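You operate a simulated robot arm through the tools that you are given. There is no shell and no other tool. Be economical: measure what you need, move in short steps, check, and stop when the job is done.

The job below is to be done with a simulated two-armed robot. You get a single attempt, and the scene is never put back.

TASK
On the top of the kitting table, fold the flat blue rag in half, so that its two long edges meet.

Only the result counts: the job must be done as asked and must still hold three seconds after the hand-in. Knocking over, shifting, dropping, spilling or breaking anything else fails it. Flat cloth is picked up by pressing the open fingertips on it (5 to 10 N) and closing them slowly along it; thin cloth reads only 2 to 8 mm in the jaws.

THE ROBOT
Two 7-joint arms with two-finger parallel grippers on one trunk, on a base that drives. Base frame: it is fixed to the floor where the robot stands at the start and does not move with it; the origin is under the middle of the robot, x ahead of it, y to its left, z up; the surface under the hand at the start is at about z = 800. Readings come in mm, degrees, newtons and seconds.
The left shoulder is at the start at [70, 163, 1070], the right one opposite. With the tool pointing down near the work surface each hand reaches from about 400 to 880 mm from the robot's upright axis, wherever it stands, measured 20 degrees to its own side. Places, roughly: top of the kitting table [600, -100, 800]. Payload 3.43 kg a hand.
The TCP of each hand is the grasp point between the finger pads, 34 mm short of the fingertips. In the tool frame z runs along the fingers and y along their closing line. The gripper opens to 128 mm. The fingers are 24 mm wide and 12 mm thick; the gripper's body (48 by 130 mm) begins 96 mm behind the TCP.
Orientation is that of the tool frame in the base frame, as [roll, pitch, yaw] about the fixed x, y, z axes, in that order (R = Rz(yaw) Ry(pitch) Rx(roll)). With the fingers straight down and closing along the base's y, the tool's x points along the base's -x, its y along +y and its z along -z.

THE INTERFACE
- The arms move only by the tool arm_command. It takes "left_steps", "right_steps" or both (then of equal length, played together; a hand with none holds still); each is a list of rows, each a list of 7 numbers: the turn, a rotation vector about the base's x, y, z in units of 4 degrees (1.0 is 4 degrees), then the shift along the base's x, y, z in units of 50 mm (1.0 is 50 mm), then the finger opening in mm, from 0 to 128. In form: [[ax, ay, az, dx, dy, dz, hand], ...]. A call has 1 to 10 rows; each row shifts and turns the commanded pose from where the row before left it. A call with a number of a shift or a turn outside -1 to 1 is refused whole. A row lasts 0.2 s, in which the tool goes at most 50 mm and 8.6 degrees; a call with a longer step from one row to the next is refused whole, and so is a gripper value outside its range. Where a pose cannot be reached the arm comes as near as it can. A force on the tool above 40 N (or 10 N above the force at the start of the call, whichever is more), or a blocked arm, ends the call early, and 0.2 s more pass. Each finger travels about 153 mm/s and halts on what it meets, pressing with about 23 N; the grip force reading is that of the motor and also rises with nothing between the fingers. The clock runs only during rows and for 0.2 s after the last one: add rows that do not move to give the fingers time. The reply holds the time, the measured pose of the TCP, the force on the tool along the base axes, the opening and the grip force, in the units named above and with some noise, with the torque about the TCP (base axes, N m) and any sound that the robot's microphone picked up, and new pictures: "show" is both (left out), scene, wrist or none (wrist: the cameras of the hands that moved).
- Cameras (640 x 400 px; columns grow to the right, rows downward): "scene" is now at [136.5, -8.9, 1291.9]; the picture's right is [-0.10, -1.00, 0.00], its down [-0.63, 0.06, -0.77] and it looks along [0.77, -0.07, -0.64] (base axes); focal length 242 px, centre (320, 200). "left" rides on the left gripper at [76, 11, -160] in its tool frame; the picture's right is [-0.15, 0.99, 0.00], its down [-0.88, -0.13, -0.46] and it looks along [-0.45, -0.07, 0.89] (tool axes); focal length 234 px, centre (320, 200). "right" rides on the right gripper at [76, -11, -160] in its tool frame; the picture's right is [0.15, 0.99, 0.00], its down [-0.88, 0.13, -0.46] and it looks along [-0.45, 0.07, 0.89] (tool axes); focal length 234 px, centre (320, 200).
- raise_lower(by): slides the trunk up (or, below 0, down) by that many mm; the arms and the scene camera ride with it, the base frame stays. It gives what a move gives, with no picture.
- roll_base(legs): drives the robot by 1 to 6 legs, each [ahead, left, turn to the left] in mm, mm and degrees, along the robot's own axes; the way and the turn of a leg run together, so that a leg with both is an arc; at most 1500 mm and 180 degrees a leg. The arms and the cameras ride along, it lands a little off, and it stops where it bumps. It gives what a move gives, and a new picture of the scene camera.
- turn_head(pan, tilt): turns the head with the scene camera to pan (to the left, within 86 degrees either way) and tilt (down, from -29 to 69), counted from straight ahead of the robot. It gives what a move gives, and a new picture of the scene camera.
- pixel_to_xyz(camera, pixels): for up to 12 pixels [column, row] of the newest picture of that camera ("zoom" is the newest enlarged one), the place [x, y, z] in the base frame of the surface seen there, good to about 3 mm. It takes no simulated time.
- enlarge(camera, box): a new picture of the part [left, top, right, bottom] of that camera's present view, enlarged. It takes no simulated time.
- sign_off(): hands the job in; it is judged then, once.

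Keep the steps short. Do not move on a guess: measure, check each grasp and each placing, and mend mistakes. In all there are 80 turns and 260 pictures (those below and enlarged ones count). Leave the grippers open and the arms clear of the work at the hand-in unless told otherwise, and finish with a single line.

The tools are called after "Request:" by a JSON object that holds its "api" and its "payload". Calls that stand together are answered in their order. arm_command: Moves the arms, as the interface text tells. Its arguments: {"type":"object","properties":{"left_steps":{"type":"array"},"right_steps":{"type":"array"},"show":{"type":"string","enum":["both","scene","wrist","none"]}},"required":[]} The other tools are called the same way: raise_lower (by) slides the trunk up or down; roll_base (legs) drives the base; turn_head (pan, tilt) turns the head that bears the scene camera; pixel_to_xyz (camera, pixels) gives the place of the surface under pixels of a picture; enlarge (camera, box) takes an enlarged picture of a part of a camera's view; sign_off () hands the job in.

At the start:

```text
time_s: 0.0
left_ee_pos: [552.7, 239.9, 1013.2]
left_ee_rot: [180.0, 0.1, -179.9]
left_force: [0.5, 0.8, -0.8]
left_torque: [-0.03, 0.0, 0.0]
left_opening: 127.9
left_grasp_force: 0.1
right_ee_pos: [572.6, -185.0, 1047.8]
right_ee_rot: [-180.0, 0.0, 180.0]
right_force: [0.0, -0.4, 0.2]
right_torque: [0.02, 0.02, 0.06]
right_opening: 128.0
right_grasp_force: 0.1
trunk travel left (down, up): [-550.0, 390.0]
robot x, y, heading: [-1.5, 0.3, 0.1]
head pan, tilt: [-5.5, 39.4]
```

scene: 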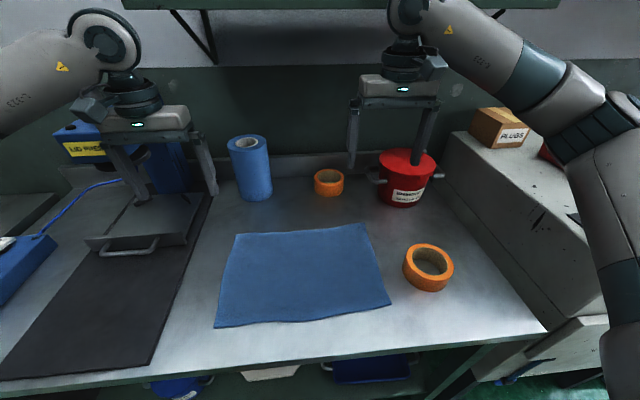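
right: 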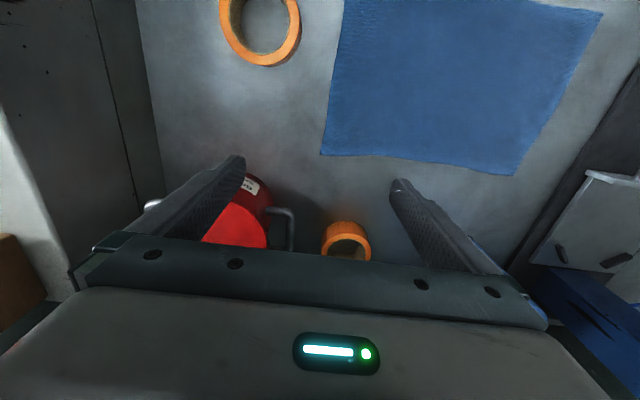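
left: 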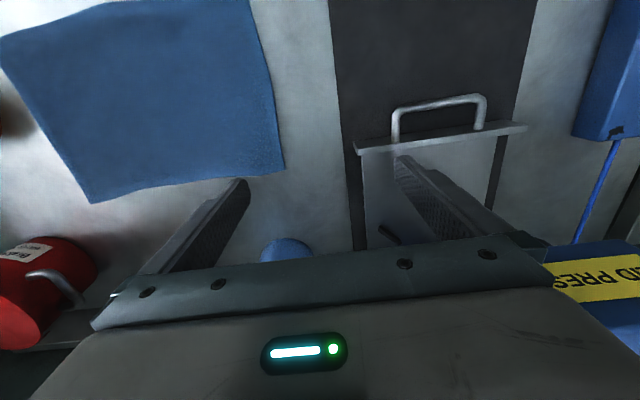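

I see the blue rag flat on the table in the scene view; its corners are near (236,233), (363,223), (390,305), (215,327). I measure those, the edge middles and nearby objects.

Request:
{"api": "pixel_to_xyz", "payload": {"camera": "scene", "pixels": [[237, 235], [362, 225], [388, 304], [217, 326], [300, 229], [305, 319], [226, 280], [377, 262], [300, 270], [428, 267], [328, 182], [180, 280]]}}

Request:
{"api": "enlarge", "payload": {"camera": "scene", "box": [180, 200, 460, 375]}}

```text
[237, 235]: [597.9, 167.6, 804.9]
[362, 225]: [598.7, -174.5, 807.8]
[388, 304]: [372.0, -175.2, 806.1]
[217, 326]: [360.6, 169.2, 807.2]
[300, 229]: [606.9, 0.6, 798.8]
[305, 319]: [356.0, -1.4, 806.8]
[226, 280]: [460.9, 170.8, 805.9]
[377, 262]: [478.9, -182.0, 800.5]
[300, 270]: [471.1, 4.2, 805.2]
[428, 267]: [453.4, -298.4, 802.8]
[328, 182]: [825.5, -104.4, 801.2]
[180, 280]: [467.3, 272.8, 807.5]
```

```text
2.29 times, centred on (320, 288) of scene
```

zoom: 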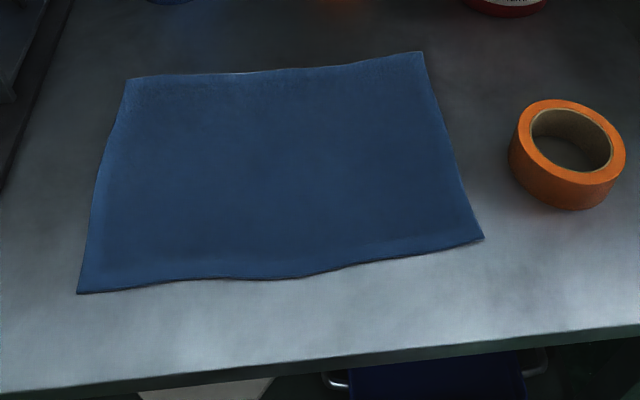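

The rag spans about x 358–603 and y −175–170, so its long edges run along y. The near edge is too close for the arms. I'll back the base up 150 mm, then look again.

Request:
{"api": "roll_base", "payload": {"legs": [[-150, 0, 0]]}}

```text
time_s: 1.4
left_ee_pos: [403.8, 238.6, 1012.2]
left_ee_rot: [-180.0, -0.1, 180.0]
left_force: [0.3, -0.3, -0.3]
left_torque: [-0.01, -0.03, -0.05]
left_opening: 127.9
left_grasp_force: 0.1
right_ee_pos: [422.7, -186.8, 1048.0]
right_ee_rot: [-179.9, 0.0, 180.0]
right_force: [-0.2, 0.0, -0.6]
right_torque: [-0.02, -0.01, 0.03]
right_opening: 127.7
right_grasp_force: 0.1
trunk travel left (down, up): [-550.0, 390.0]
robot x, y, heading: [-146.8, -1.8, -0.0]
head pan, tilt: [-5.5, 39.4]
```

scene: 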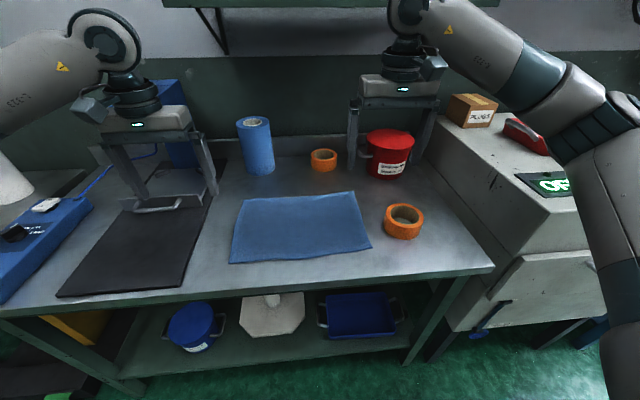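

Request:
{"api": "pixel_to_xyz", "payload": {"camera": "scene", "pixels": [[242, 200], [352, 193], [370, 247], [230, 262], [404, 215], [253, 122], [388, 135], [180, 140], [176, 210], [300, 280], [290, 230], [160, 90]]}}

Request:
{"api": "enlarge", "payload": {"camera": "scene", "box": [210, 170, 402, 290]}}

```text
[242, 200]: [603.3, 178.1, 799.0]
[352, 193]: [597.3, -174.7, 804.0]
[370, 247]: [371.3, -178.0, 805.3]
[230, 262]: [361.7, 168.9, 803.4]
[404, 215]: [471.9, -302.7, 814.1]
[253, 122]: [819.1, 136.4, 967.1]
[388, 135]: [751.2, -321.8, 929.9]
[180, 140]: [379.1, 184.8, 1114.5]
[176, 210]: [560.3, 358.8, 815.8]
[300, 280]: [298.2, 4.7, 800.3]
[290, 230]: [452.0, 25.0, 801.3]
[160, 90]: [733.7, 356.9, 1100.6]
```

```text
3.33 times, centred on (306, 230) of scene
```

zoom: 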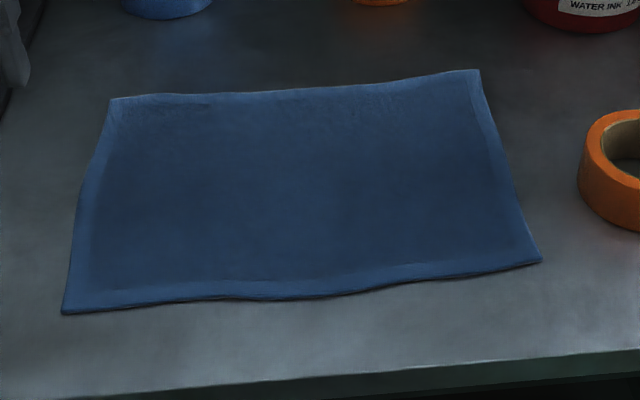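

The table is at z≈800 and the far corners are at about (601, 175) and (598, −175). I plan to pinch both far corners and bring them to the near edge. First both hands move over the far corners, narrow to 34 mm and descend to z≈860.

Request:
{"api": "arm_command", "payload": {"left_steps": [[0, 0, 0, 0.74, -0.394, 0, 100], [0, 0, 0, 0.74, -0.394, 0, 70], [0, 0, 0, 0.74, -0.394, 0, 34], [0, 0, 0, 0.74, -0.394, 0, 34], [0, 0, 0, 0.72, -0.394, 0, 34], [0, 0, 0, 0, 0, -0.76, 34], [0, 0, 0, 0, 0, -0.76, 34], [0, 0, 0, 0, 0, -0.76, 34], [0, 0, 0, 0, 0, -0.76, 34]], "right_steps": [[0, 0, 0, 0.653, 0.18, 0, 100], [0, 0, 0, 0.653, 0.18, 0, 70], [0, 0, 0, 0.653, 0.18, 0, 34], [0, 0, 0, 0.653, 0.18, 0, 34], [0, 0, 0, 0.653, 0.18, 0, 34], [0, 0, 0, 0, 0, -0.94, 34], [0, 0, 0, 0, 0, -0.94, 34], [0, 0, 0, 0, 0, -0.94, 34], [0, 0, 0, 0, 0, -0.94, 34]]}}

```text
time_s: 3.4
left_ee_pos: [587.2, 140.7, 857.9]
left_ee_rot: [180.0, -0.1, -180.0]
left_force: [-0.3, -0.1, 0.7]
left_torque: [-0.01, 0.06, 0.01]
left_opening: 34.1
left_grasp_force: 0.1
right_ee_pos: [586.5, -141.6, 859.1]
right_ee_rot: [-180.0, -0.2, -180.0]
right_force: [-0.1, 0.8, -0.4]
right_torque: [0.0, 0.03, -0.03]
right_opening: 34.2
right_grasp_force: 0.1
trunk travel left (down, up): [-550.0, 390.0]
robot x, y, heading: [-148.2, -0.6, -0.1]
head pan, tilt: [-5.5, 39.4]
```

scene: 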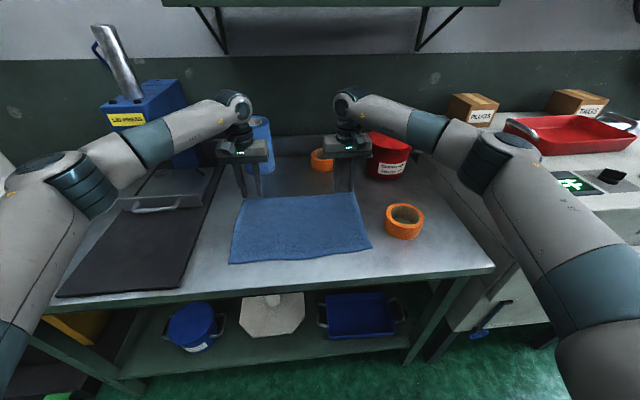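
right: 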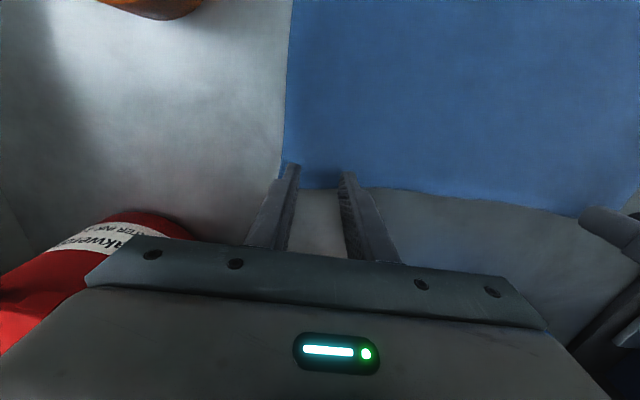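
left: 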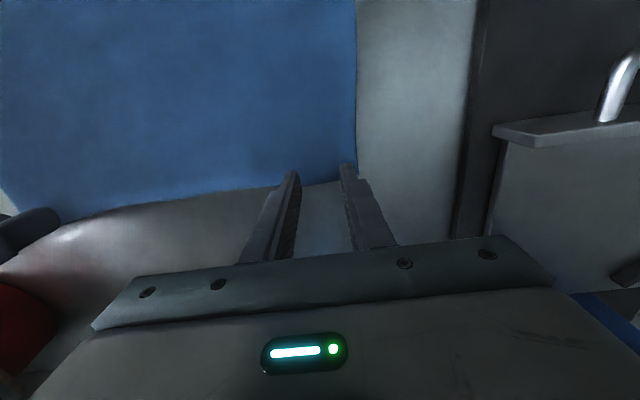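

Both hands hover over the corners. Before pressing, I measure the edge and corner positions in the wrist views.

Request:
{"api": "pixel_to_xyz", "payload": {"camera": "right", "pixels": [[320, 183], [400, 186], [286, 100], [288, 150], [310, 175], [480, 190]]}}

Request:
{"api": "pixel_to_xyz", "payload": {"camera": "left", "pixels": [[320, 180], [240, 186], [354, 100], [354, 150], [330, 172], [160, 198]]}}

```text
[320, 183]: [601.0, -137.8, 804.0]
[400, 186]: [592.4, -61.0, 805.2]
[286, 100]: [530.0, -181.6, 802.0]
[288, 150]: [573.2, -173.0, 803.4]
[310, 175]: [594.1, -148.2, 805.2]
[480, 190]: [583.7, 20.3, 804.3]
```

```text
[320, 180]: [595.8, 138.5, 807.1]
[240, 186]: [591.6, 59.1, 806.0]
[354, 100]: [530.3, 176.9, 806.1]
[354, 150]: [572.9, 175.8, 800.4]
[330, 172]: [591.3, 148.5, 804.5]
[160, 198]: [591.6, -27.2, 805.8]
```

The edge lies at x≈600 and the finger pads cover 575–599, with their outer faces inside the side edges. I lower toward contact in small steps.

Request:
{"api": "arm_command", "payload": {"left_steps": [[0, 0, 0, 0, 0, -0.3, 34], [0, 0, 0, 0, 0, -0.06, 34], [0, 0, 0, 0, 0, 0, 34]], "right_steps": [[0, 0, 0, 0, 0, -0.3, 34], [0, 0, 0, 0, 0, -0.08, 34], [0, 0, 0, 0, 0, 0, 34]], "show": "none"}}

```text
time_s: 4.2
left_ee_pos: [587.8, 140.3, 841.6]
left_ee_rot: [180.0, 0.0, -180.0]
left_force: [0.2, -0.4, -0.8]
left_torque: [-0.04, 0.02, -0.02]
left_opening: 33.9
left_grasp_force: 0.0
right_ee_pos: [585.3, -144.4, 840.3]
right_ee_rot: [180.0, 0.0, 179.9]
right_force: [0.2, 0.1, 0.5]
right_torque: [-0.02, 0.02, 0.0]
right_opening: 33.9
right_grasp_force: 0.2
trunk travel left (down, up): [-550.0, 390.0]
robot x, y, heading: [-147.6, -3.5, 0.1]
head pan, tilt: [-5.5, 39.4]
```

No contact yet. I'll go down 4 mm more.

Request:
{"api": "arm_command", "payload": {"left_steps": [[0, 0, 0, 0, 0, -0.04, 34], [0, 0, 0, 0, 0, -0.04, 34], [0, 0, 0, 0, 0, 0, 34]], "right_steps": [[0, 0, 0, 0, 0, -0.04, 34], [0, 0, 0, 0, 0, -0.04, 34], [0, 0, 0, 0, 0, 0, 34]], "show": "none"}}

```text
time_s: 5.0
left_ee_pos: [587.6, 139.3, 838.5]
left_ee_rot: [-180.0, 0.0, 180.0]
left_force: [1.2, 0.8, 2.3]
left_torque: [0.01, 0.0, 0.01]
left_opening: 34.0
left_grasp_force: 0.0
right_ee_pos: [583.8, -142.0, 838.7]
right_ee_rot: [180.0, 0.1, 179.9]
right_force: [2.2, -0.7, 5.4]
right_torque: [-0.06, -0.04, 0.0]
right_opening: 33.7
right_grasp_force: 0.1
trunk travel left (down, up): [-550.0, 390.0]
robot x, y, heading: [-148.9, -1.0, 0.3]
head pan, tilt: [-5.5, 39.4]
```

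Contact: left 2.3 N, right 5.4 N. I'll press slightly more, aiming for 7 N on each hand.

Request:
{"api": "arm_command", "payload": {"left_steps": [[0, 0, 0, 0, 0, -0.035, 34], [0, 0, 0, 0, 0, 0, 34]], "right_steps": [[0, 0, 0, 0, 0, -0.012, 34], [0, 0, 0, 0, 0, 0, 34]], "show": "none"}}

```text
time_s: 5.6
left_ee_pos: [586.7, 139.8, 837.9]
left_ee_rot: [-180.0, 0.1, -179.9]
left_force: [1.1, 0.7, 6.4]
left_torque: [0.0, -0.04, -0.02]
left_opening: 34.1
left_grasp_force: 0.1
right_ee_pos: [582.6, -141.5, 837.4]
right_ee_rot: [180.0, 0.1, 179.9]
right_force: [1.3, -0.3, 7.5]
right_torque: [-0.02, -0.05, -0.03]
right_opening: 33.8
right_grasp_force: 0.0
trunk travel left (down, up): [-550.0, 390.0]
robot x, y, heading: [-145.0, -3.0, -0.1]
head pan, tilt: [-5.5, 39.4]
```

The press is in range at 6.4 N and 7.5 N. Now I close slowly.

Request:
{"api": "arm_command", "payload": {"left_steps": [[0, 0, 0, 0, 0, 0, 30], [0, 0, 0, 0, 0, 0, 26], [0, 0, 0, 0, 0, 0, 22], [0, 0, 0, 0, 0, 0, 18], [0, 0, 0, 0, 0, 0, 14], [0, 0, 0, 0, 0, 0, 10], [0, 0, 0, 0, 0, 0, 6], [0, 0, 0, 0, 0, 0, 2], [0, 0, 0, 0, 0, 0, 0], [0, 0, 0, 0, 0, 0, 0]], "right_steps": [[0, 0, 0, 0, 0, 0, 30], [0, 0, 0, 0, 0, 0, 26], [0, 0, 0, 0, 0, 0, 22], [0, 0, 0, 0, 0, 0, 18], [0, 0, 0, 0, 0, 0, 14], [0, 0, 0, 0, 0, 0, 10], [0, 0, 0, 0, 0, 0, 6], [0, 0, 0, 0, 0, 0, 2], [0, 0, 0, 0, 0, 0, 0], [0, 0, 0, 0, 0, 0, 0]], "show": "wrist"}}

```text
time_s: 7.8
left_ee_pos: [585.2, 140.4, 838.3]
left_ee_rot: [-179.9, 0.2, 179.9]
left_force: [-0.2, -10.4, 6.9]
left_torque: [-0.32, -0.03, 0.05]
left_opening: 4.0
left_grasp_force: 23.8
right_ee_pos: [584.0, -140.7, 837.8]
right_ee_rot: [179.9, 0.0, -180.0]
right_force: [0.1, 9.1, 10.1]
right_torque: [0.32, 0.02, 0.04]
right_opening: 5.5
right_grasp_force: 23.1
trunk travel left (down, up): [-550.0, 390.0]
robot x, y, heading: [-147.1, -1.5, -0.1]
head pan, tilt: [-5.5, 39.4]
```

right: 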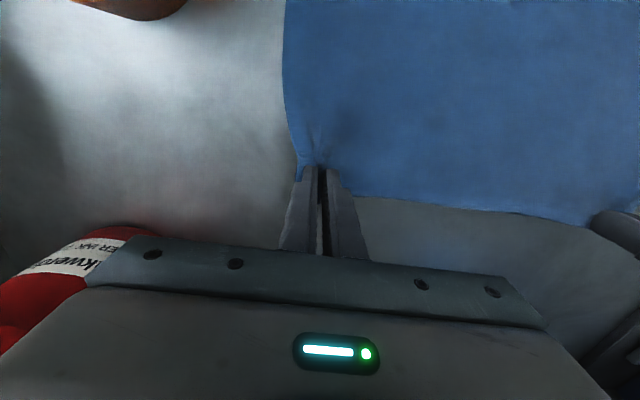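
left: 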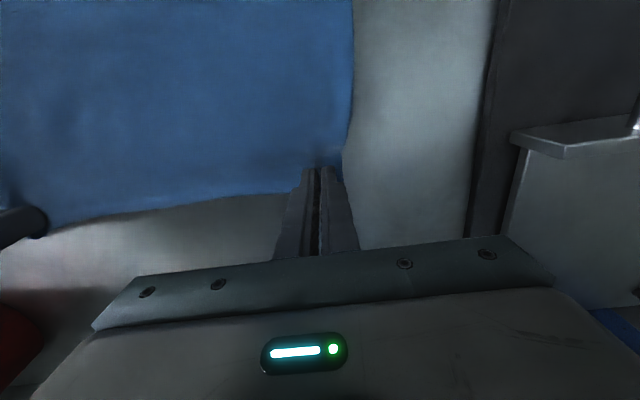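

Openings are 4.0 and 5.5 mm, so cloth is in both jaws. There is about 10 N of sideways tension, so I ease each hand 3 mm inward while lifting 60 mm, then check.

Request:
{"api": "arm_command", "payload": {"left_steps": [[0, 0, 0, 0, -0.06, 0.2, 0], [0, 0, 0, -0.1, 0, 0.5, 0], [0, 0, 0, -0.1, 0, 0.5, 0], [0, 0, 0, 0, 0, 0, 0]], "right_steps": [[0, 0, 0, 0, 0.06, 0.2, 0], [0, 0, 0, -0.1, 0, 0.5, 0], [0, 0, 0, -0.1, 0, 0.5, 0], [0, 0, 0, 0, 0, 0, 0]], "show": "both"}}

```text
time_s: 8.8
left_ee_pos: [578.0, 136.2, 895.4]
left_ee_rot: [-179.9, 0.0, 180.0]
left_force: [0.7, -5.0, -0.6]
left_torque: [-0.14, 0.02, 0.1]
left_opening: 3.7
left_grasp_force: 23.2
right_ee_pos: [576.3, -140.1, 895.2]
right_ee_rot: [180.0, -0.1, 179.8]
right_force: [-0.5, 5.4, -0.1]
right_torque: [0.14, 0.03, 0.0]
right_opening: 4.8
right_grasp_force: 23.0
trunk travel left (down, up): [-550.0, 390.0]
robot x, y, heading: [-145.2, -1.7, 0.0]
head pan, tilt: [-5.5, 39.4]
```

scene: 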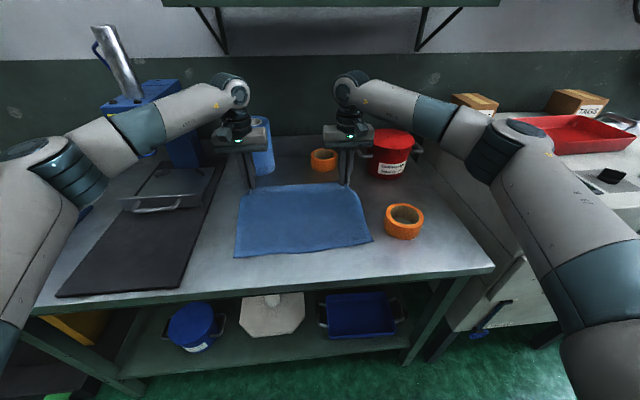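
right: 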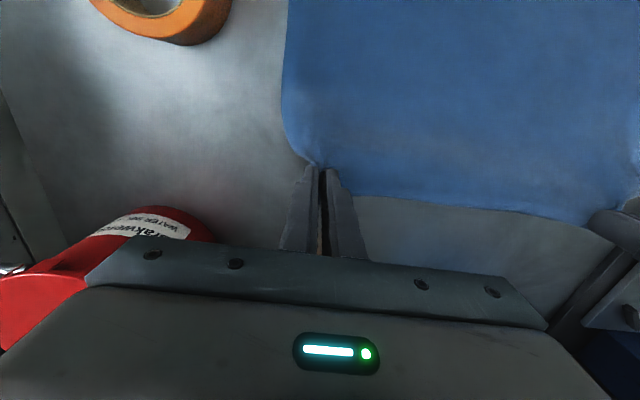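
left: 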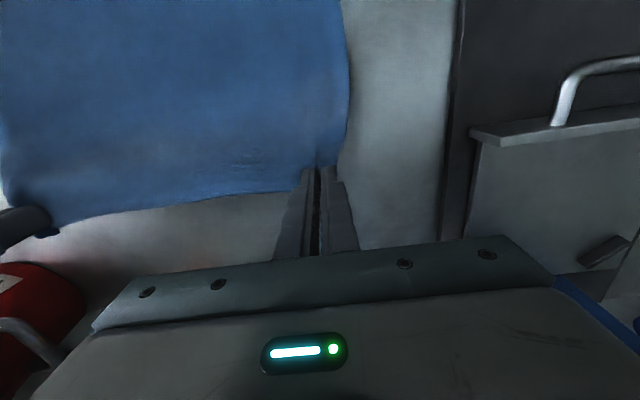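

Both corners lifted cleanly. Next I carry both hands on a low arc toward the near edge, tilting the fingers forward as they go. I do the first five steps and then look.

Request:
{"api": "arm_command", "payload": {"left_steps": [[0, 0, 0, -0.64, 0, 0.18, 0], [0, -1, 0, -0.71, 0, 0.24, 0], [0, -1, 0, -0.686, 0, 0.116, 0], [0, -1, 0, -0.648, 0, -0.088, 0], [0, -1, 0, -0.566, 0, -0.252, 0], [0, 0, 0, 0, 0, 0, 0]], "right_steps": [[0, 0, 0, -0.64, 0, 0.18, 0], [0, -1, 0, -0.71, 0, 0.24, 0], [0, -1, 0, -0.686, 0, 0.116, 0], [0, -1, 0, -0.648, 0, -0.088, 0], [0, -1, 0, -0.566, 0, -0.252, 0], [0, 0, 0, 0, 0, 0, 0]]}}

Request:
{"api": "enlarge", "payload": {"camera": "scene", "box": [200, 150, 424, 290]}}

```text
time_s: 10.2
left_ee_pos: [415.2, 136.2, 905.2]
left_ee_rot: [-180.0, 16.0, -179.9]
left_force: [0.7, -2.3, -0.1]
left_torque: [-0.08, 0.02, -0.02]
left_opening: 3.6
left_grasp_force: 22.5
right_ee_pos: [415.0, -136.7, 907.6]
right_ee_rot: [180.0, 16.1, 179.9]
right_force: [-0.4, 2.1, -0.1]
right_torque: [0.09, 0.03, 0.02]
right_opening: 4.7
right_grasp_force: 22.3
trunk travel left (down, up): [-550.0, 390.0]
robot x, y, heading: [-149.3, 0.8, 0.0]
head pan, tilt: [-5.5, 39.4]
```

scene: 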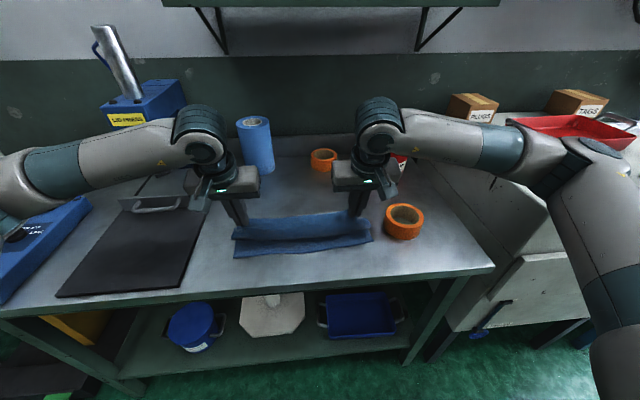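
right: 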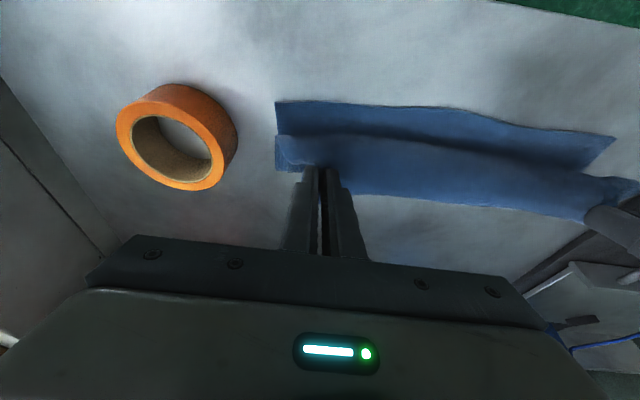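
left: 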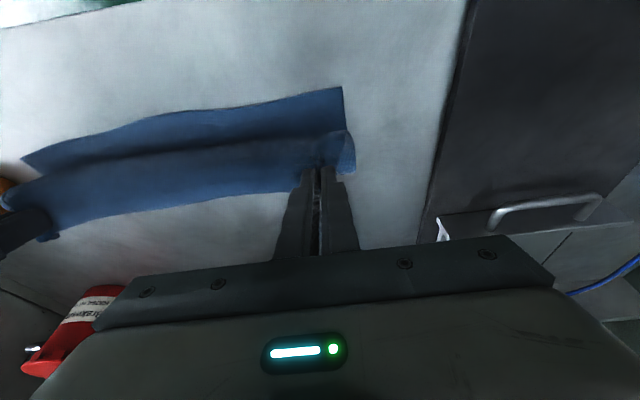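

```text
2.86 times, centred on (312, 220) of scene
```

zoom: 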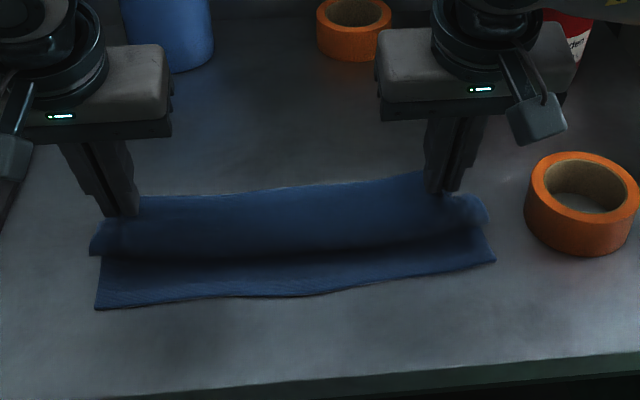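

The fold is rising properly and both pinches hold. The pinched strip still points away from the robot, so I keep tilting to about 48° while bringing the tips down toward x≈376, z≈825.

Request:
{"api": "arm_command", "payload": {"left_steps": [[0, -1, 0, -0.16, 0, -0.145, 0], [0, -1, 0, -0.16, 0, -0.145, 0], [0, -1, 0, -0.16, 0, -0.145, 0], [0, -1, 0, -0.16, 0, -0.145, 0], [0, -1, 0, -0.16, 0, -0.145, 0], [0, -1, 0, -0.16, 0, -0.145, 0], [0, -1, 0, -0.16, 0, -0.145, 0], [0, -1, 0, -0.16, 0, -0.145, 0], [0, 0, 0, 0, 0, 0, 0]], "right_steps": [[0, -1, 0, -0.16, 0, -0.145, 0], [0, -1, 0, -0.16, 0, -0.145, 0], [0, -1, 0, -0.16, 0, -0.145, 0], [0, -1, 0, -0.16, 0, -0.145, 0], [0, -1, 0, -0.16, 0, -0.145, 0], [0, -1, 0, -0.16, 0, -0.145, 0], [0, -1, 0, -0.16, 0, -0.145, 0], [0, -1, 0, -0.16, 0, -0.145, 0], [0, 0, 0, 0, 0, 0, 0]]}}

Request:
{"api": "enlarge", "payload": {"camera": "scene", "box": [200, 160, 424, 300]}}

```text
time_s: 12.2
left_ee_pos: [378.3, 126.5, 843.3]
left_ee_rot: [179.9, 48.0, 180.0]
left_force: [0.0, 1.0, 2.5]
left_torque: [0.06, 0.0, 0.05]
left_opening: 3.5
left_grasp_force: 22.8
left hand out of reach, approached as far as the arm can: row 7, 8
right_ee_pos: [378.4, -126.5, 843.5]
right_ee_rot: [180.0, 48.1, 179.8]
right_force: [-1.2, -0.7, 1.8]
right_torque: [-0.01, 0.01, -0.01]
right_opening: 4.5
right_grasp_force: 23.6
right hand out of reach, approached as far as the arm can: row 7, 8
trunk travel left (down, up): [-550.0, 390.0]
robot x, y, heading: [-145.8, -0.5, -0.4]
head pan, tilt: [-5.5, 39.4]
```

scene: 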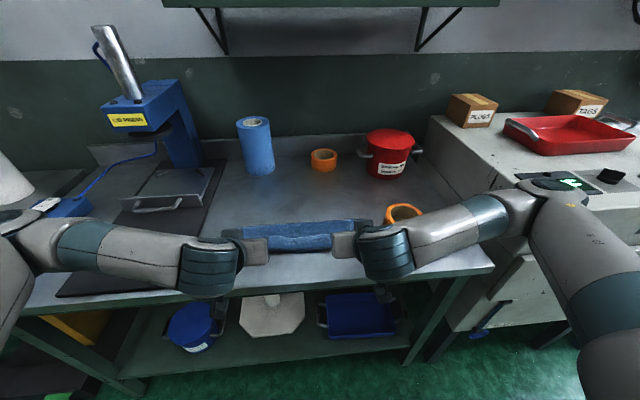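
right: 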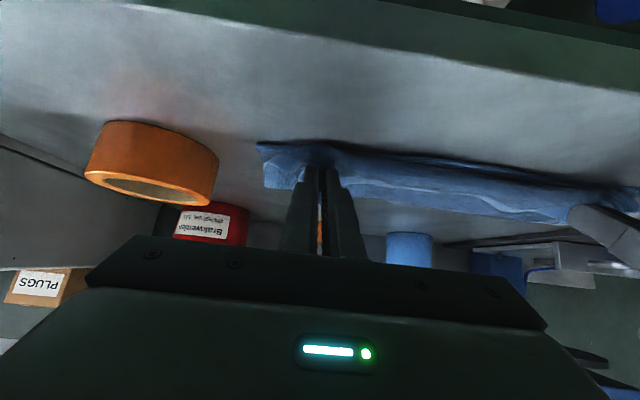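
left: 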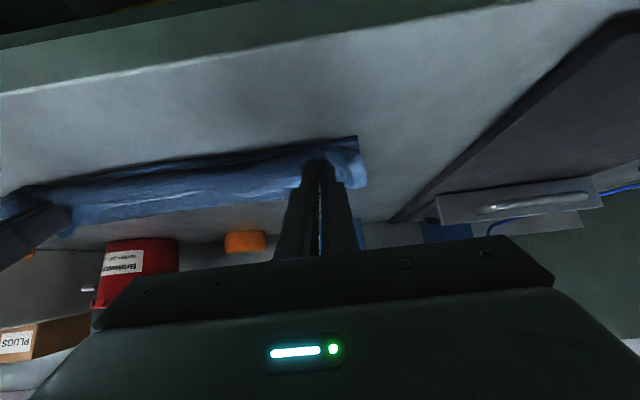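

```text
2.86 times, centred on (312, 230) of scene
```

zoom: 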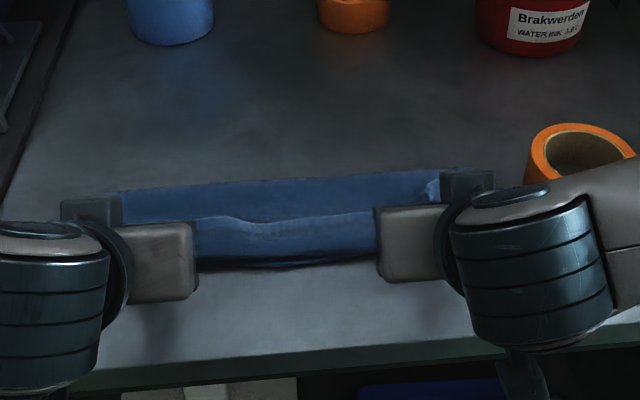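

The arms reached their limit with the tips at x≈403, z≈820, about 27 mm short. Both still grip the cloth. I'll roll the base back 45 mm, which carries the hands the rest of the way and gives some reach back.

Request:
{"api": "roll_base", "payload": {"legs": [[-30, 0, 0]]}}

```text
time_s: 13.0
left_ee_pos: [346.4, 125.7, 843.7]
left_ee_rot: [179.9, 48.1, 180.0]
left_force: [-0.3, 0.9, 1.2]
left_torque: [0.02, -0.02, 0.01]
left_opening: 3.6
left_grasp_force: 23.1
right_ee_pos: [346.3, -125.8, 844.3]
right_ee_rot: [179.9, 48.0, 179.9]
right_force: [0.2, -1.2, 1.0]
right_torque: [-0.02, -0.01, 0.0]
right_opening: 4.6
right_grasp_force: 23.5
trunk travel left (down, up): [-550.0, 390.0]
robot x, y, heading: [-180.9, -0.3, -0.3]
head pan, tilt: [-5.5, 39.4]
```

scene: 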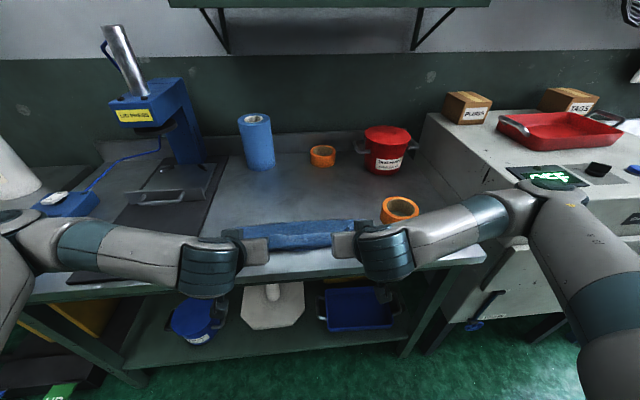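

I actually drove 30 mm, not the 45 mm I announced, and the base went about 32 mm. The tips are now at x≈371, where I wanted them. I look closely at the cloth before opening.

Request:
{"api": "enlarge", "payload": {"camera": "scene", "box": [210, 190, 402, 310]}}

Request:
{"api": "enlarge", "payload": {"camera": "left", "box": [0, 50, 480, 350]}}

Request:
{"api": "enlarge", "payload": {"camera": "right", "box": [160, 50, 640, 350]}}

```text
3.33 times, centred on (306, 250) of scene
```

zoom: 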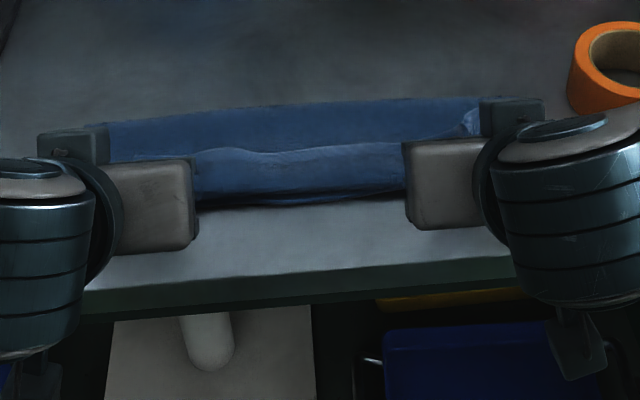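

```text
1.33 times, centred on (240, 200) of left
```

zoom: 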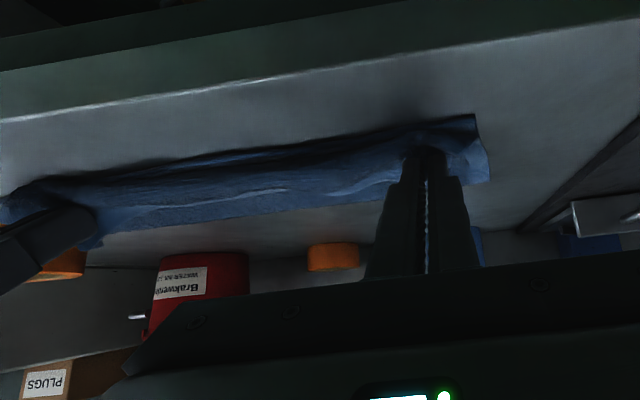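

```text
1.33 times, centred on (400, 200) of right
```

zoom: 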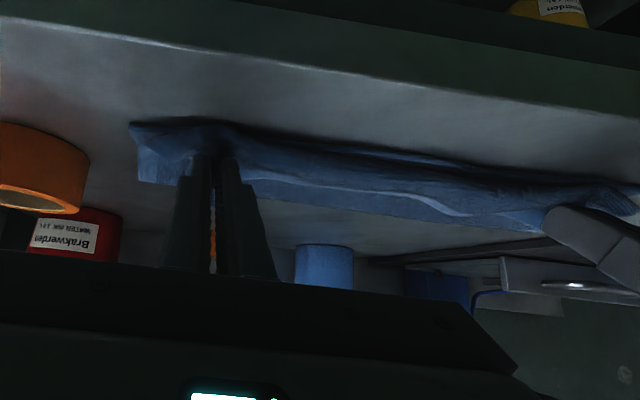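

I see the top layer's edge curling away from the robot (the wavy line near zoom row 150). I measure it.

Request:
{"api": "enlarge", "payload": {"camera": "scene", "box": [210, 190, 402, 310]}}

Request:
{"api": "pixel_to_xyz", "payload": {"camera": "zoom", "pixels": [[220, 110], [300, 105], [300, 125], [300, 147], [300, 156], [300, 175], [300, 195], [300, 203], [360, 100], [360, 150], [470, 122], [220, 150]]}}

```text
3.33 times, centred on (306, 250) of scene
```

zoom: 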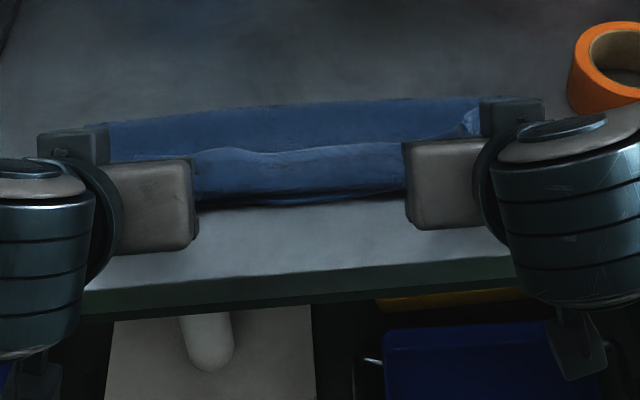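

```text
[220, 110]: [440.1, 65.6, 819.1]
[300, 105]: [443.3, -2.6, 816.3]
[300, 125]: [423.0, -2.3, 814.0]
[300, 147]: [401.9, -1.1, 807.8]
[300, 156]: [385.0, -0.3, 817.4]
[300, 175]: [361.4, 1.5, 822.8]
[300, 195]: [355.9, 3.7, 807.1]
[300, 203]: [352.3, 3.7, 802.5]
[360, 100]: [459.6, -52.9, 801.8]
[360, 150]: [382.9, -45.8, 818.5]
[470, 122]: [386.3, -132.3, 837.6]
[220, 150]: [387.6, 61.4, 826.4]
```

The fold line sits at x≈457 instead of ≈480, because the wrapped-back strip pulled it. I raise the hands up and forward to relax the roll, spread them slightly, then check.

Request:
{"api": "arm_command", "payload": {"left_steps": [[0, 0, 0, 0.2, 0, 0.5, 0], [0, 0, 0, 0.5, 0.1, 0.5, 0], [0, 0, 0, 0.6, 0.1, 0.3, 0], [0, 0, 0, 0, 0, 0, 0]], "right_steps": [[0, 0, 0, 0.2, 0, 0.5, 0], [0, 0, 0, 0.5, -0.1, 0.5, 0], [0, 0, 0, 0.6, -0.1, 0.3, 0], [0, 0, 0, 0, 0, 0, 0]]}}

Request:
{"api": "enlarge", "payload": {"camera": "scene", "box": [210, 170, 402, 290]}}

```text
time_s: 14.0
left_ee_pos: [413.1, 134.1, 909.4]
left_ee_rot: [-180.0, 48.0, 180.0]
left_force: [-1.0, -2.7, -0.4]
left_torque: [-0.05, 0.03, -0.05]
left_opening: 3.6
left_grasp_force: 23.1
right_ee_pos: [413.3, -139.1, 907.9]
right_ee_rot: [179.8, 48.1, 179.9]
right_force: [-0.3, 2.6, -0.7]
right_torque: [0.05, 0.04, 0.04]
right_opening: 4.5
right_grasp_force: 23.3
trunk travel left (down, up): [-550.0, 390.0]
robot x, y, heading: [-180.9, 1.8, -0.1]
head pan, tilt: [-5.5, 39.4]
```

scene: 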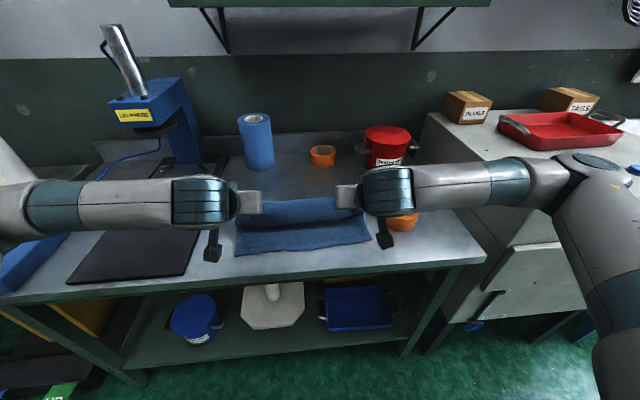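
right: 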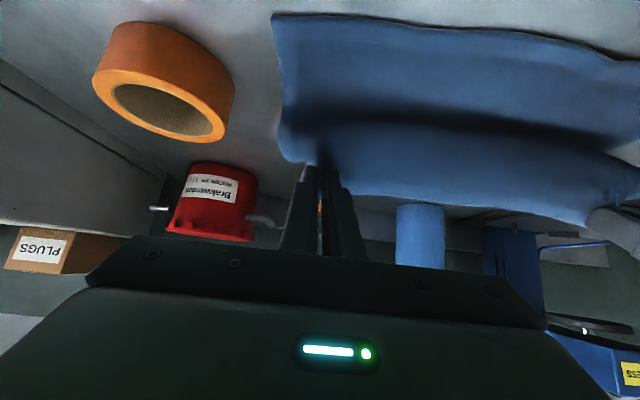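
left: 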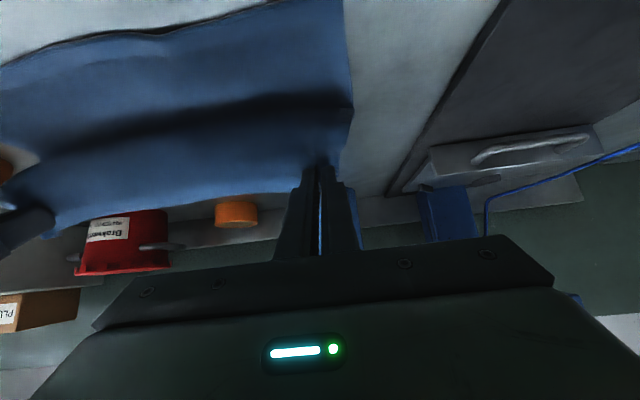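

```text
3.33 times, centred on (306, 230) of scene
```

zoom: 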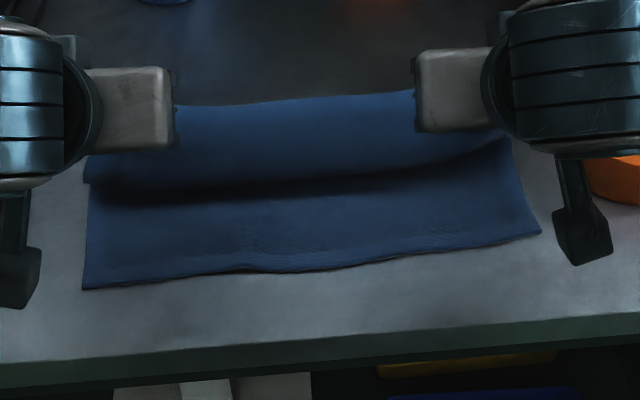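

The lower layer is flat and in place again. Now I lower the tips to about x=412, z=824.

Request:
{"api": "arm_command", "payload": {"left_steps": [[0, 0, 0, -0.13, 0, -0.31, 0], [0, 0, 0, -0.13, 0, -0.31, 0], [0, 0, 0, -0.13, 0, -0.31, 0], [0, 0, 0, -0.13, 0, -0.31, 0], [0, 0, 0, 0, 0, 0, 0]], "right_steps": [[0, 0, 0, -0.13, 0, -0.31, 0], [0, 0, 0, -0.13, 0, -0.31, 0], [0, 0, 0, -0.13, 0, -0.31, 0], [0, 0, 0, -0.13, 0, -0.31, 0], [0, 0, 0, 0, 0, 0, 0]]}}

Request:
{"api": "enlarge", "payload": {"camera": "scene", "box": [210, 170, 402, 290]}}

Request:
{"api": "pixel_to_xyz", "payload": {"camera": "zoom", "pixels": [[300, 145], [300, 150], [300, 160], [300, 180], [300, 200], [300, 220], [300, 240], [300, 250], [300, 260], [300, 268]]}}

```text
time_s: 15.2
left_ee_pos: [384.5, 135.0, 845.6]
left_ee_rot: [180.0, 47.9, 180.0]
left_force: [0.3, -1.0, 1.2]
left_torque: [-0.03, -0.02, -0.02]
left_opening: 3.9
left_grasp_force: 23.1
right_ee_pos: [387.7, -137.9, 847.4]
right_ee_rot: [179.9, 48.1, 179.9]
right_force: [1.1, 2.0, 0.3]
right_torque: [0.03, 0.02, 0.04]
right_opening: 4.5
right_grasp_force: 23.0
trunk travel left (down, up): [-550.0, 390.0]
robot x, y, heading: [-177.8, 1.5, -0.2]
head pan, tilt: [-5.5, 39.4]
```

scene: 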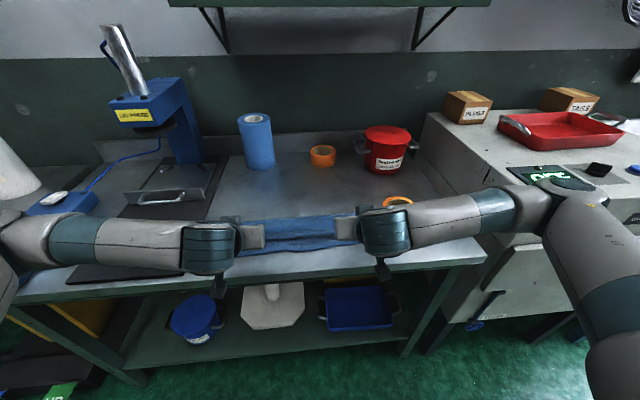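
right: 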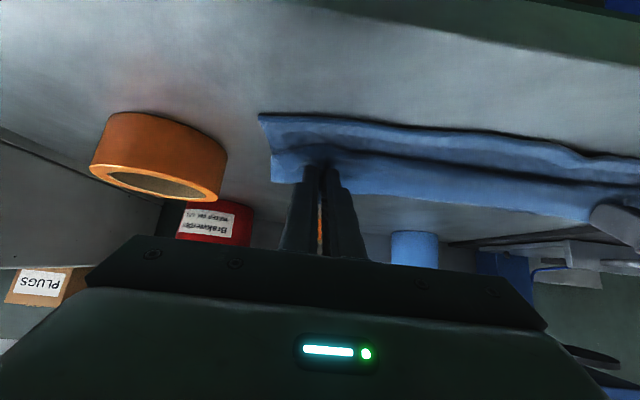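
left: 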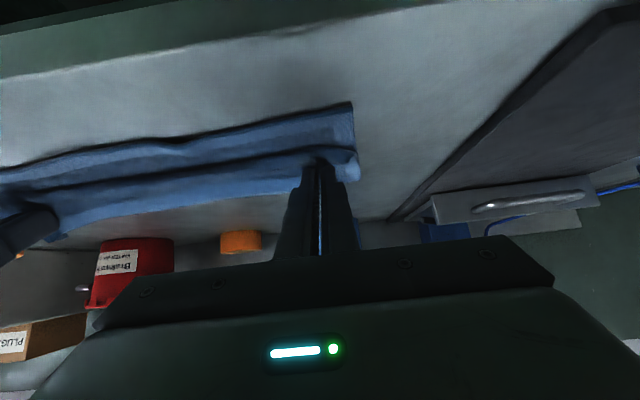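

```text
3.33 times, centred on (306, 230) of scene
```

zoom: 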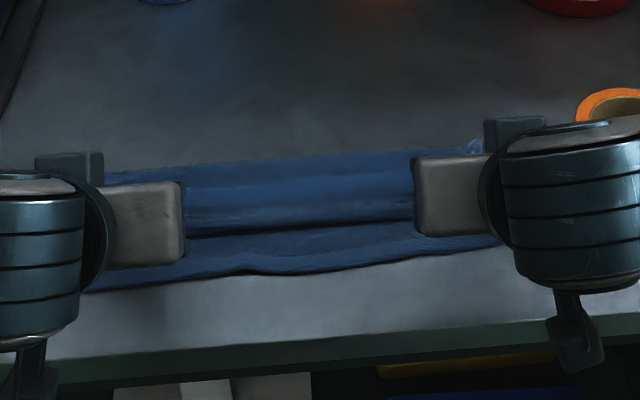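

```text
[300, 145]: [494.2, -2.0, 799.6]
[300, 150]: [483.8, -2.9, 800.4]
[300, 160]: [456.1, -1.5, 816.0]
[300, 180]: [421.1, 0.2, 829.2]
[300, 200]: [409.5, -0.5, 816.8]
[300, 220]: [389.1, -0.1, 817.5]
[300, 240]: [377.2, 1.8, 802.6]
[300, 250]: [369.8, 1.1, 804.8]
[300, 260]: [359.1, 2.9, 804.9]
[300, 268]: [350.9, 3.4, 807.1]
```

The loop front is at x≈388 with the lower layer showing in front of it. I open the fingers a little and back them out along the finger direction.

Request:
{"api": "arm_command", "payload": {"left_steps": [[0, 0, 0, 0, 0, 0, 12], [0, 0, 0, 0, 0, 0, 24], [0, 0, 0, 0, 0, 0, 24], [0, 0, 0, -0.5, 0, 0.5, 24], [0, 0, 0, -0.3, 0, 0.7, 24], [0, 0, 0, 0, 0, 0.9, 24], [0, 0, 0, 0, 0, 0.9, 24]], "right_steps": [[0, 0, 0, 0, 0, 0, 12], [0, 0, 0, 0, 0, 0, 24], [0, 0, 0, 0, 0, 0, 24], [0, 0, 0, -0.5, 0, 0.5, 24], [0, 0, 0, -0.3, 0, 0.7, 24], [0, 0, 0, 0, 0, 0.9, 24], [0, 0, 0, 0, 0, 0.9, 24]]}}

Request:
{"api": "enlarge", "payload": {"camera": "scene", "box": [210, 170, 402, 290]}}

```text
time_s: 16.8
left_ee_pos: [357.1, 132.0, 1000.1]
left_ee_rot: [179.9, 48.0, 179.9]
left_force: [0.5, 0.4, -0.1]
left_torque: [0.0, -0.01, 0.03]
left_opening: 24.3
left_grasp_force: 0.1
left hand out of reach, approached as far as the arm can: row 5
right_ee_pos: [354.2, -133.1, 997.1]
right_ee_rot: [-180.0, 47.9, 180.0]
right_force: [-0.6, -0.3, -0.3]
right_torque: [0.03, -0.01, 0.01]
right_opening: 24.1
right_grasp_force: 0.1
right hand out of reach, approached as far as the arm can: row 5
trunk travel left (down, up): [-550.0, 390.0]
robot x, y, heading: [-182.2, 0.9, -0.3]
head pan, tilt: [-5.5, 39.4]
```

scene: 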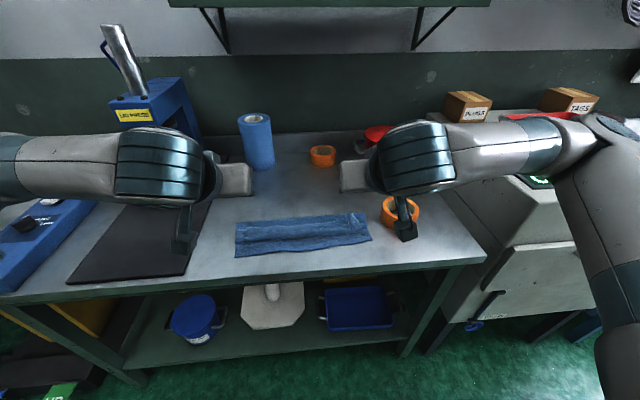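
right: 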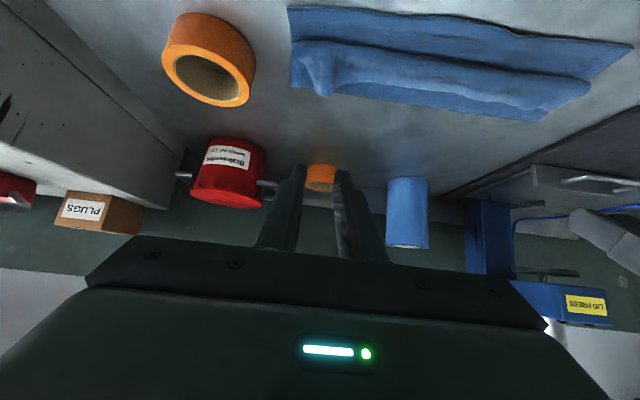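
left: 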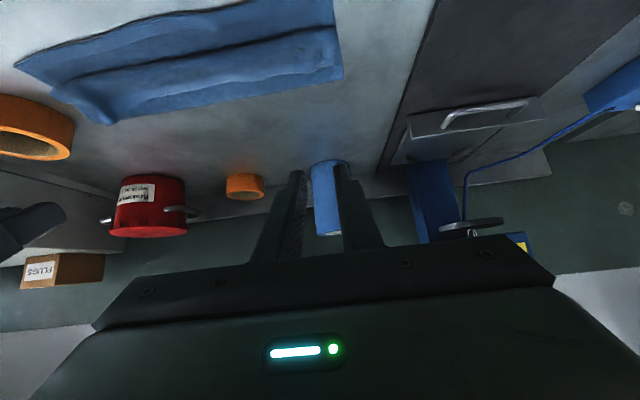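

```text
3.33 times, centred on (306, 230) of scene
```

zoom: 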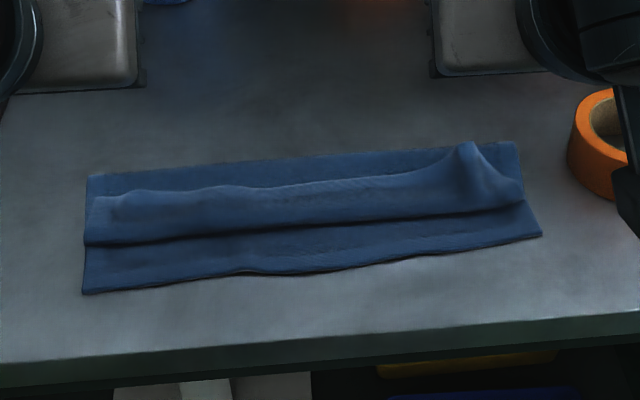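

Released cleanly, and the lower layer and the fold look straight. The remaining fault is the free edge, which is turned back (upper wavy line at zoom rows 145–195). I measure it.

Request:
{"api": "pixel_to_xyz", "payload": {"camera": "zoom", "pixels": [[100, 200], [150, 190], [220, 185], [300, 182], [380, 175], [440, 165], [470, 145], [95, 176], [300, 160], [510, 145], [300, 228], [300, 270]]}}

Request:
{"api": "enlarge", "payload": {"camera": "left", "box": [0, 0, 352, 220]}}

Request:
{"api": "enlarge", "payload": {"camera": "right", "box": [272, 0, 640, 230]}}

```text
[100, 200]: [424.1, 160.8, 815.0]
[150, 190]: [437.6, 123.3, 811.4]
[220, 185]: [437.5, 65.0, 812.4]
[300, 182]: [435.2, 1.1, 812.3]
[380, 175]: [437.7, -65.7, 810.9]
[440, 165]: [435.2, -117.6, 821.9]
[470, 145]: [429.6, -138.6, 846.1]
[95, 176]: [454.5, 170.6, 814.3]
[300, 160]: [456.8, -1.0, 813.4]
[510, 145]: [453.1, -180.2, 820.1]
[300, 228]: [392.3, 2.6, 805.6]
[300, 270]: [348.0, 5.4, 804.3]
```

```text
1.82 times, centred on (176, 110) of left
```

zoom: 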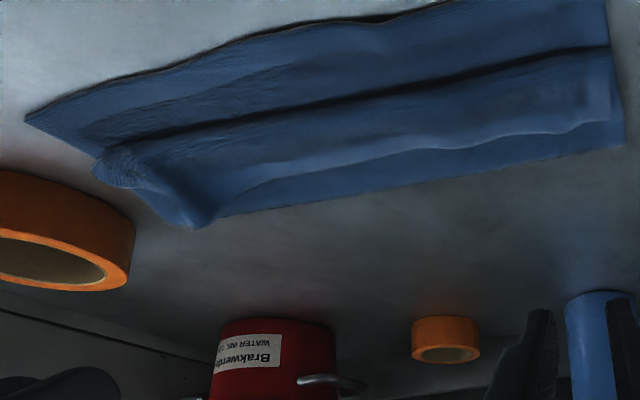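

```text
1.74 times, centred on (456, 115) of right
```

zoom: 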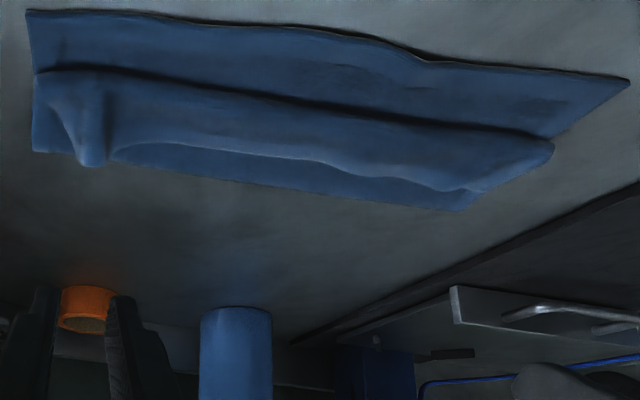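

The flap's edge lies at x≈437, z≈811 and the loop at x≈390, so the flap is about 45 mm wide and must be turned over toward the robot. Unfolded, its edge should land near x≈350, on the near edge. I bring the hands vertical with fingers spread, and will sweep the flap with the fingertips.

Request:
{"api": "arm_command", "payload": {"left_steps": [[0, 1, 0, 0.2, -0.078, 0, 40], [0, 1, 0, 0.2, -0.078, 0, 60], [0, 1, 0, 0.2, -0.078, 0, 80], [0, 1, 0, 0.2, -0.078, 0, 100], [0, 1, 0, 0.2, -0.078, 0, 100], [0, 1, 0, 0.2, -0.078, 0, 100], [0, 1, 0, 0.2, -0.078, 0, 100], [0, 1, 0, 0.2, -0.078, 0, 100], [0, 1, 0, 0.2, -0.078, 0, 100], [0, 1, 0, 0.2, -0.078, 0, 100]], "right_steps": [[0, 1, 0, 0.2, 0.08, 0, 40], [0, 1, 0, 0.2, 0.08, 0, 60], [0, 1, 0, 0.2, 0.08, 0, 80], [0, 1, 0, 0.2, 0.08, 0, 100], [0, 1, 0, 0.2, 0.08, 0, 100], [0, 1, 0, 0.2, 0.08, 0, 100], [0, 1, 0, 0.2, 0.08, 0, 100], [0, 1, 0, 0.2, 0.08, 0, 100], [0, 1, 0, 0.2, 0.08, 0, 100], [0, 1, 0, 0.2, 0.08, 0, 100]], "show": "none"}}

```text
time_s: 19.0
left_ee_pos: [462.4, 93.9, 994.9]
left_ee_rot: [-179.9, 7.9, 180.0]
left_force: [0.1, 0.0, -0.2]
left_torque: [0.04, 0.01, -0.01]
left_opening: 100.0
left_grasp_force: 0.1
right_ee_pos: [458.7, -95.7, 996.1]
right_ee_rot: [-180.0, 7.9, 179.9]
right_force: [-0.2, -0.4, -0.7]
right_torque: [0.02, -0.02, 0.0]
right_opening: 99.9
right_grasp_force: 0.1
trunk travel left (down, up): [-550.0, 390.0]
robot x, y, heading: [-179.4, 0.6, -0.2]
head pan, tilt: [-5.5, 39.4]
```

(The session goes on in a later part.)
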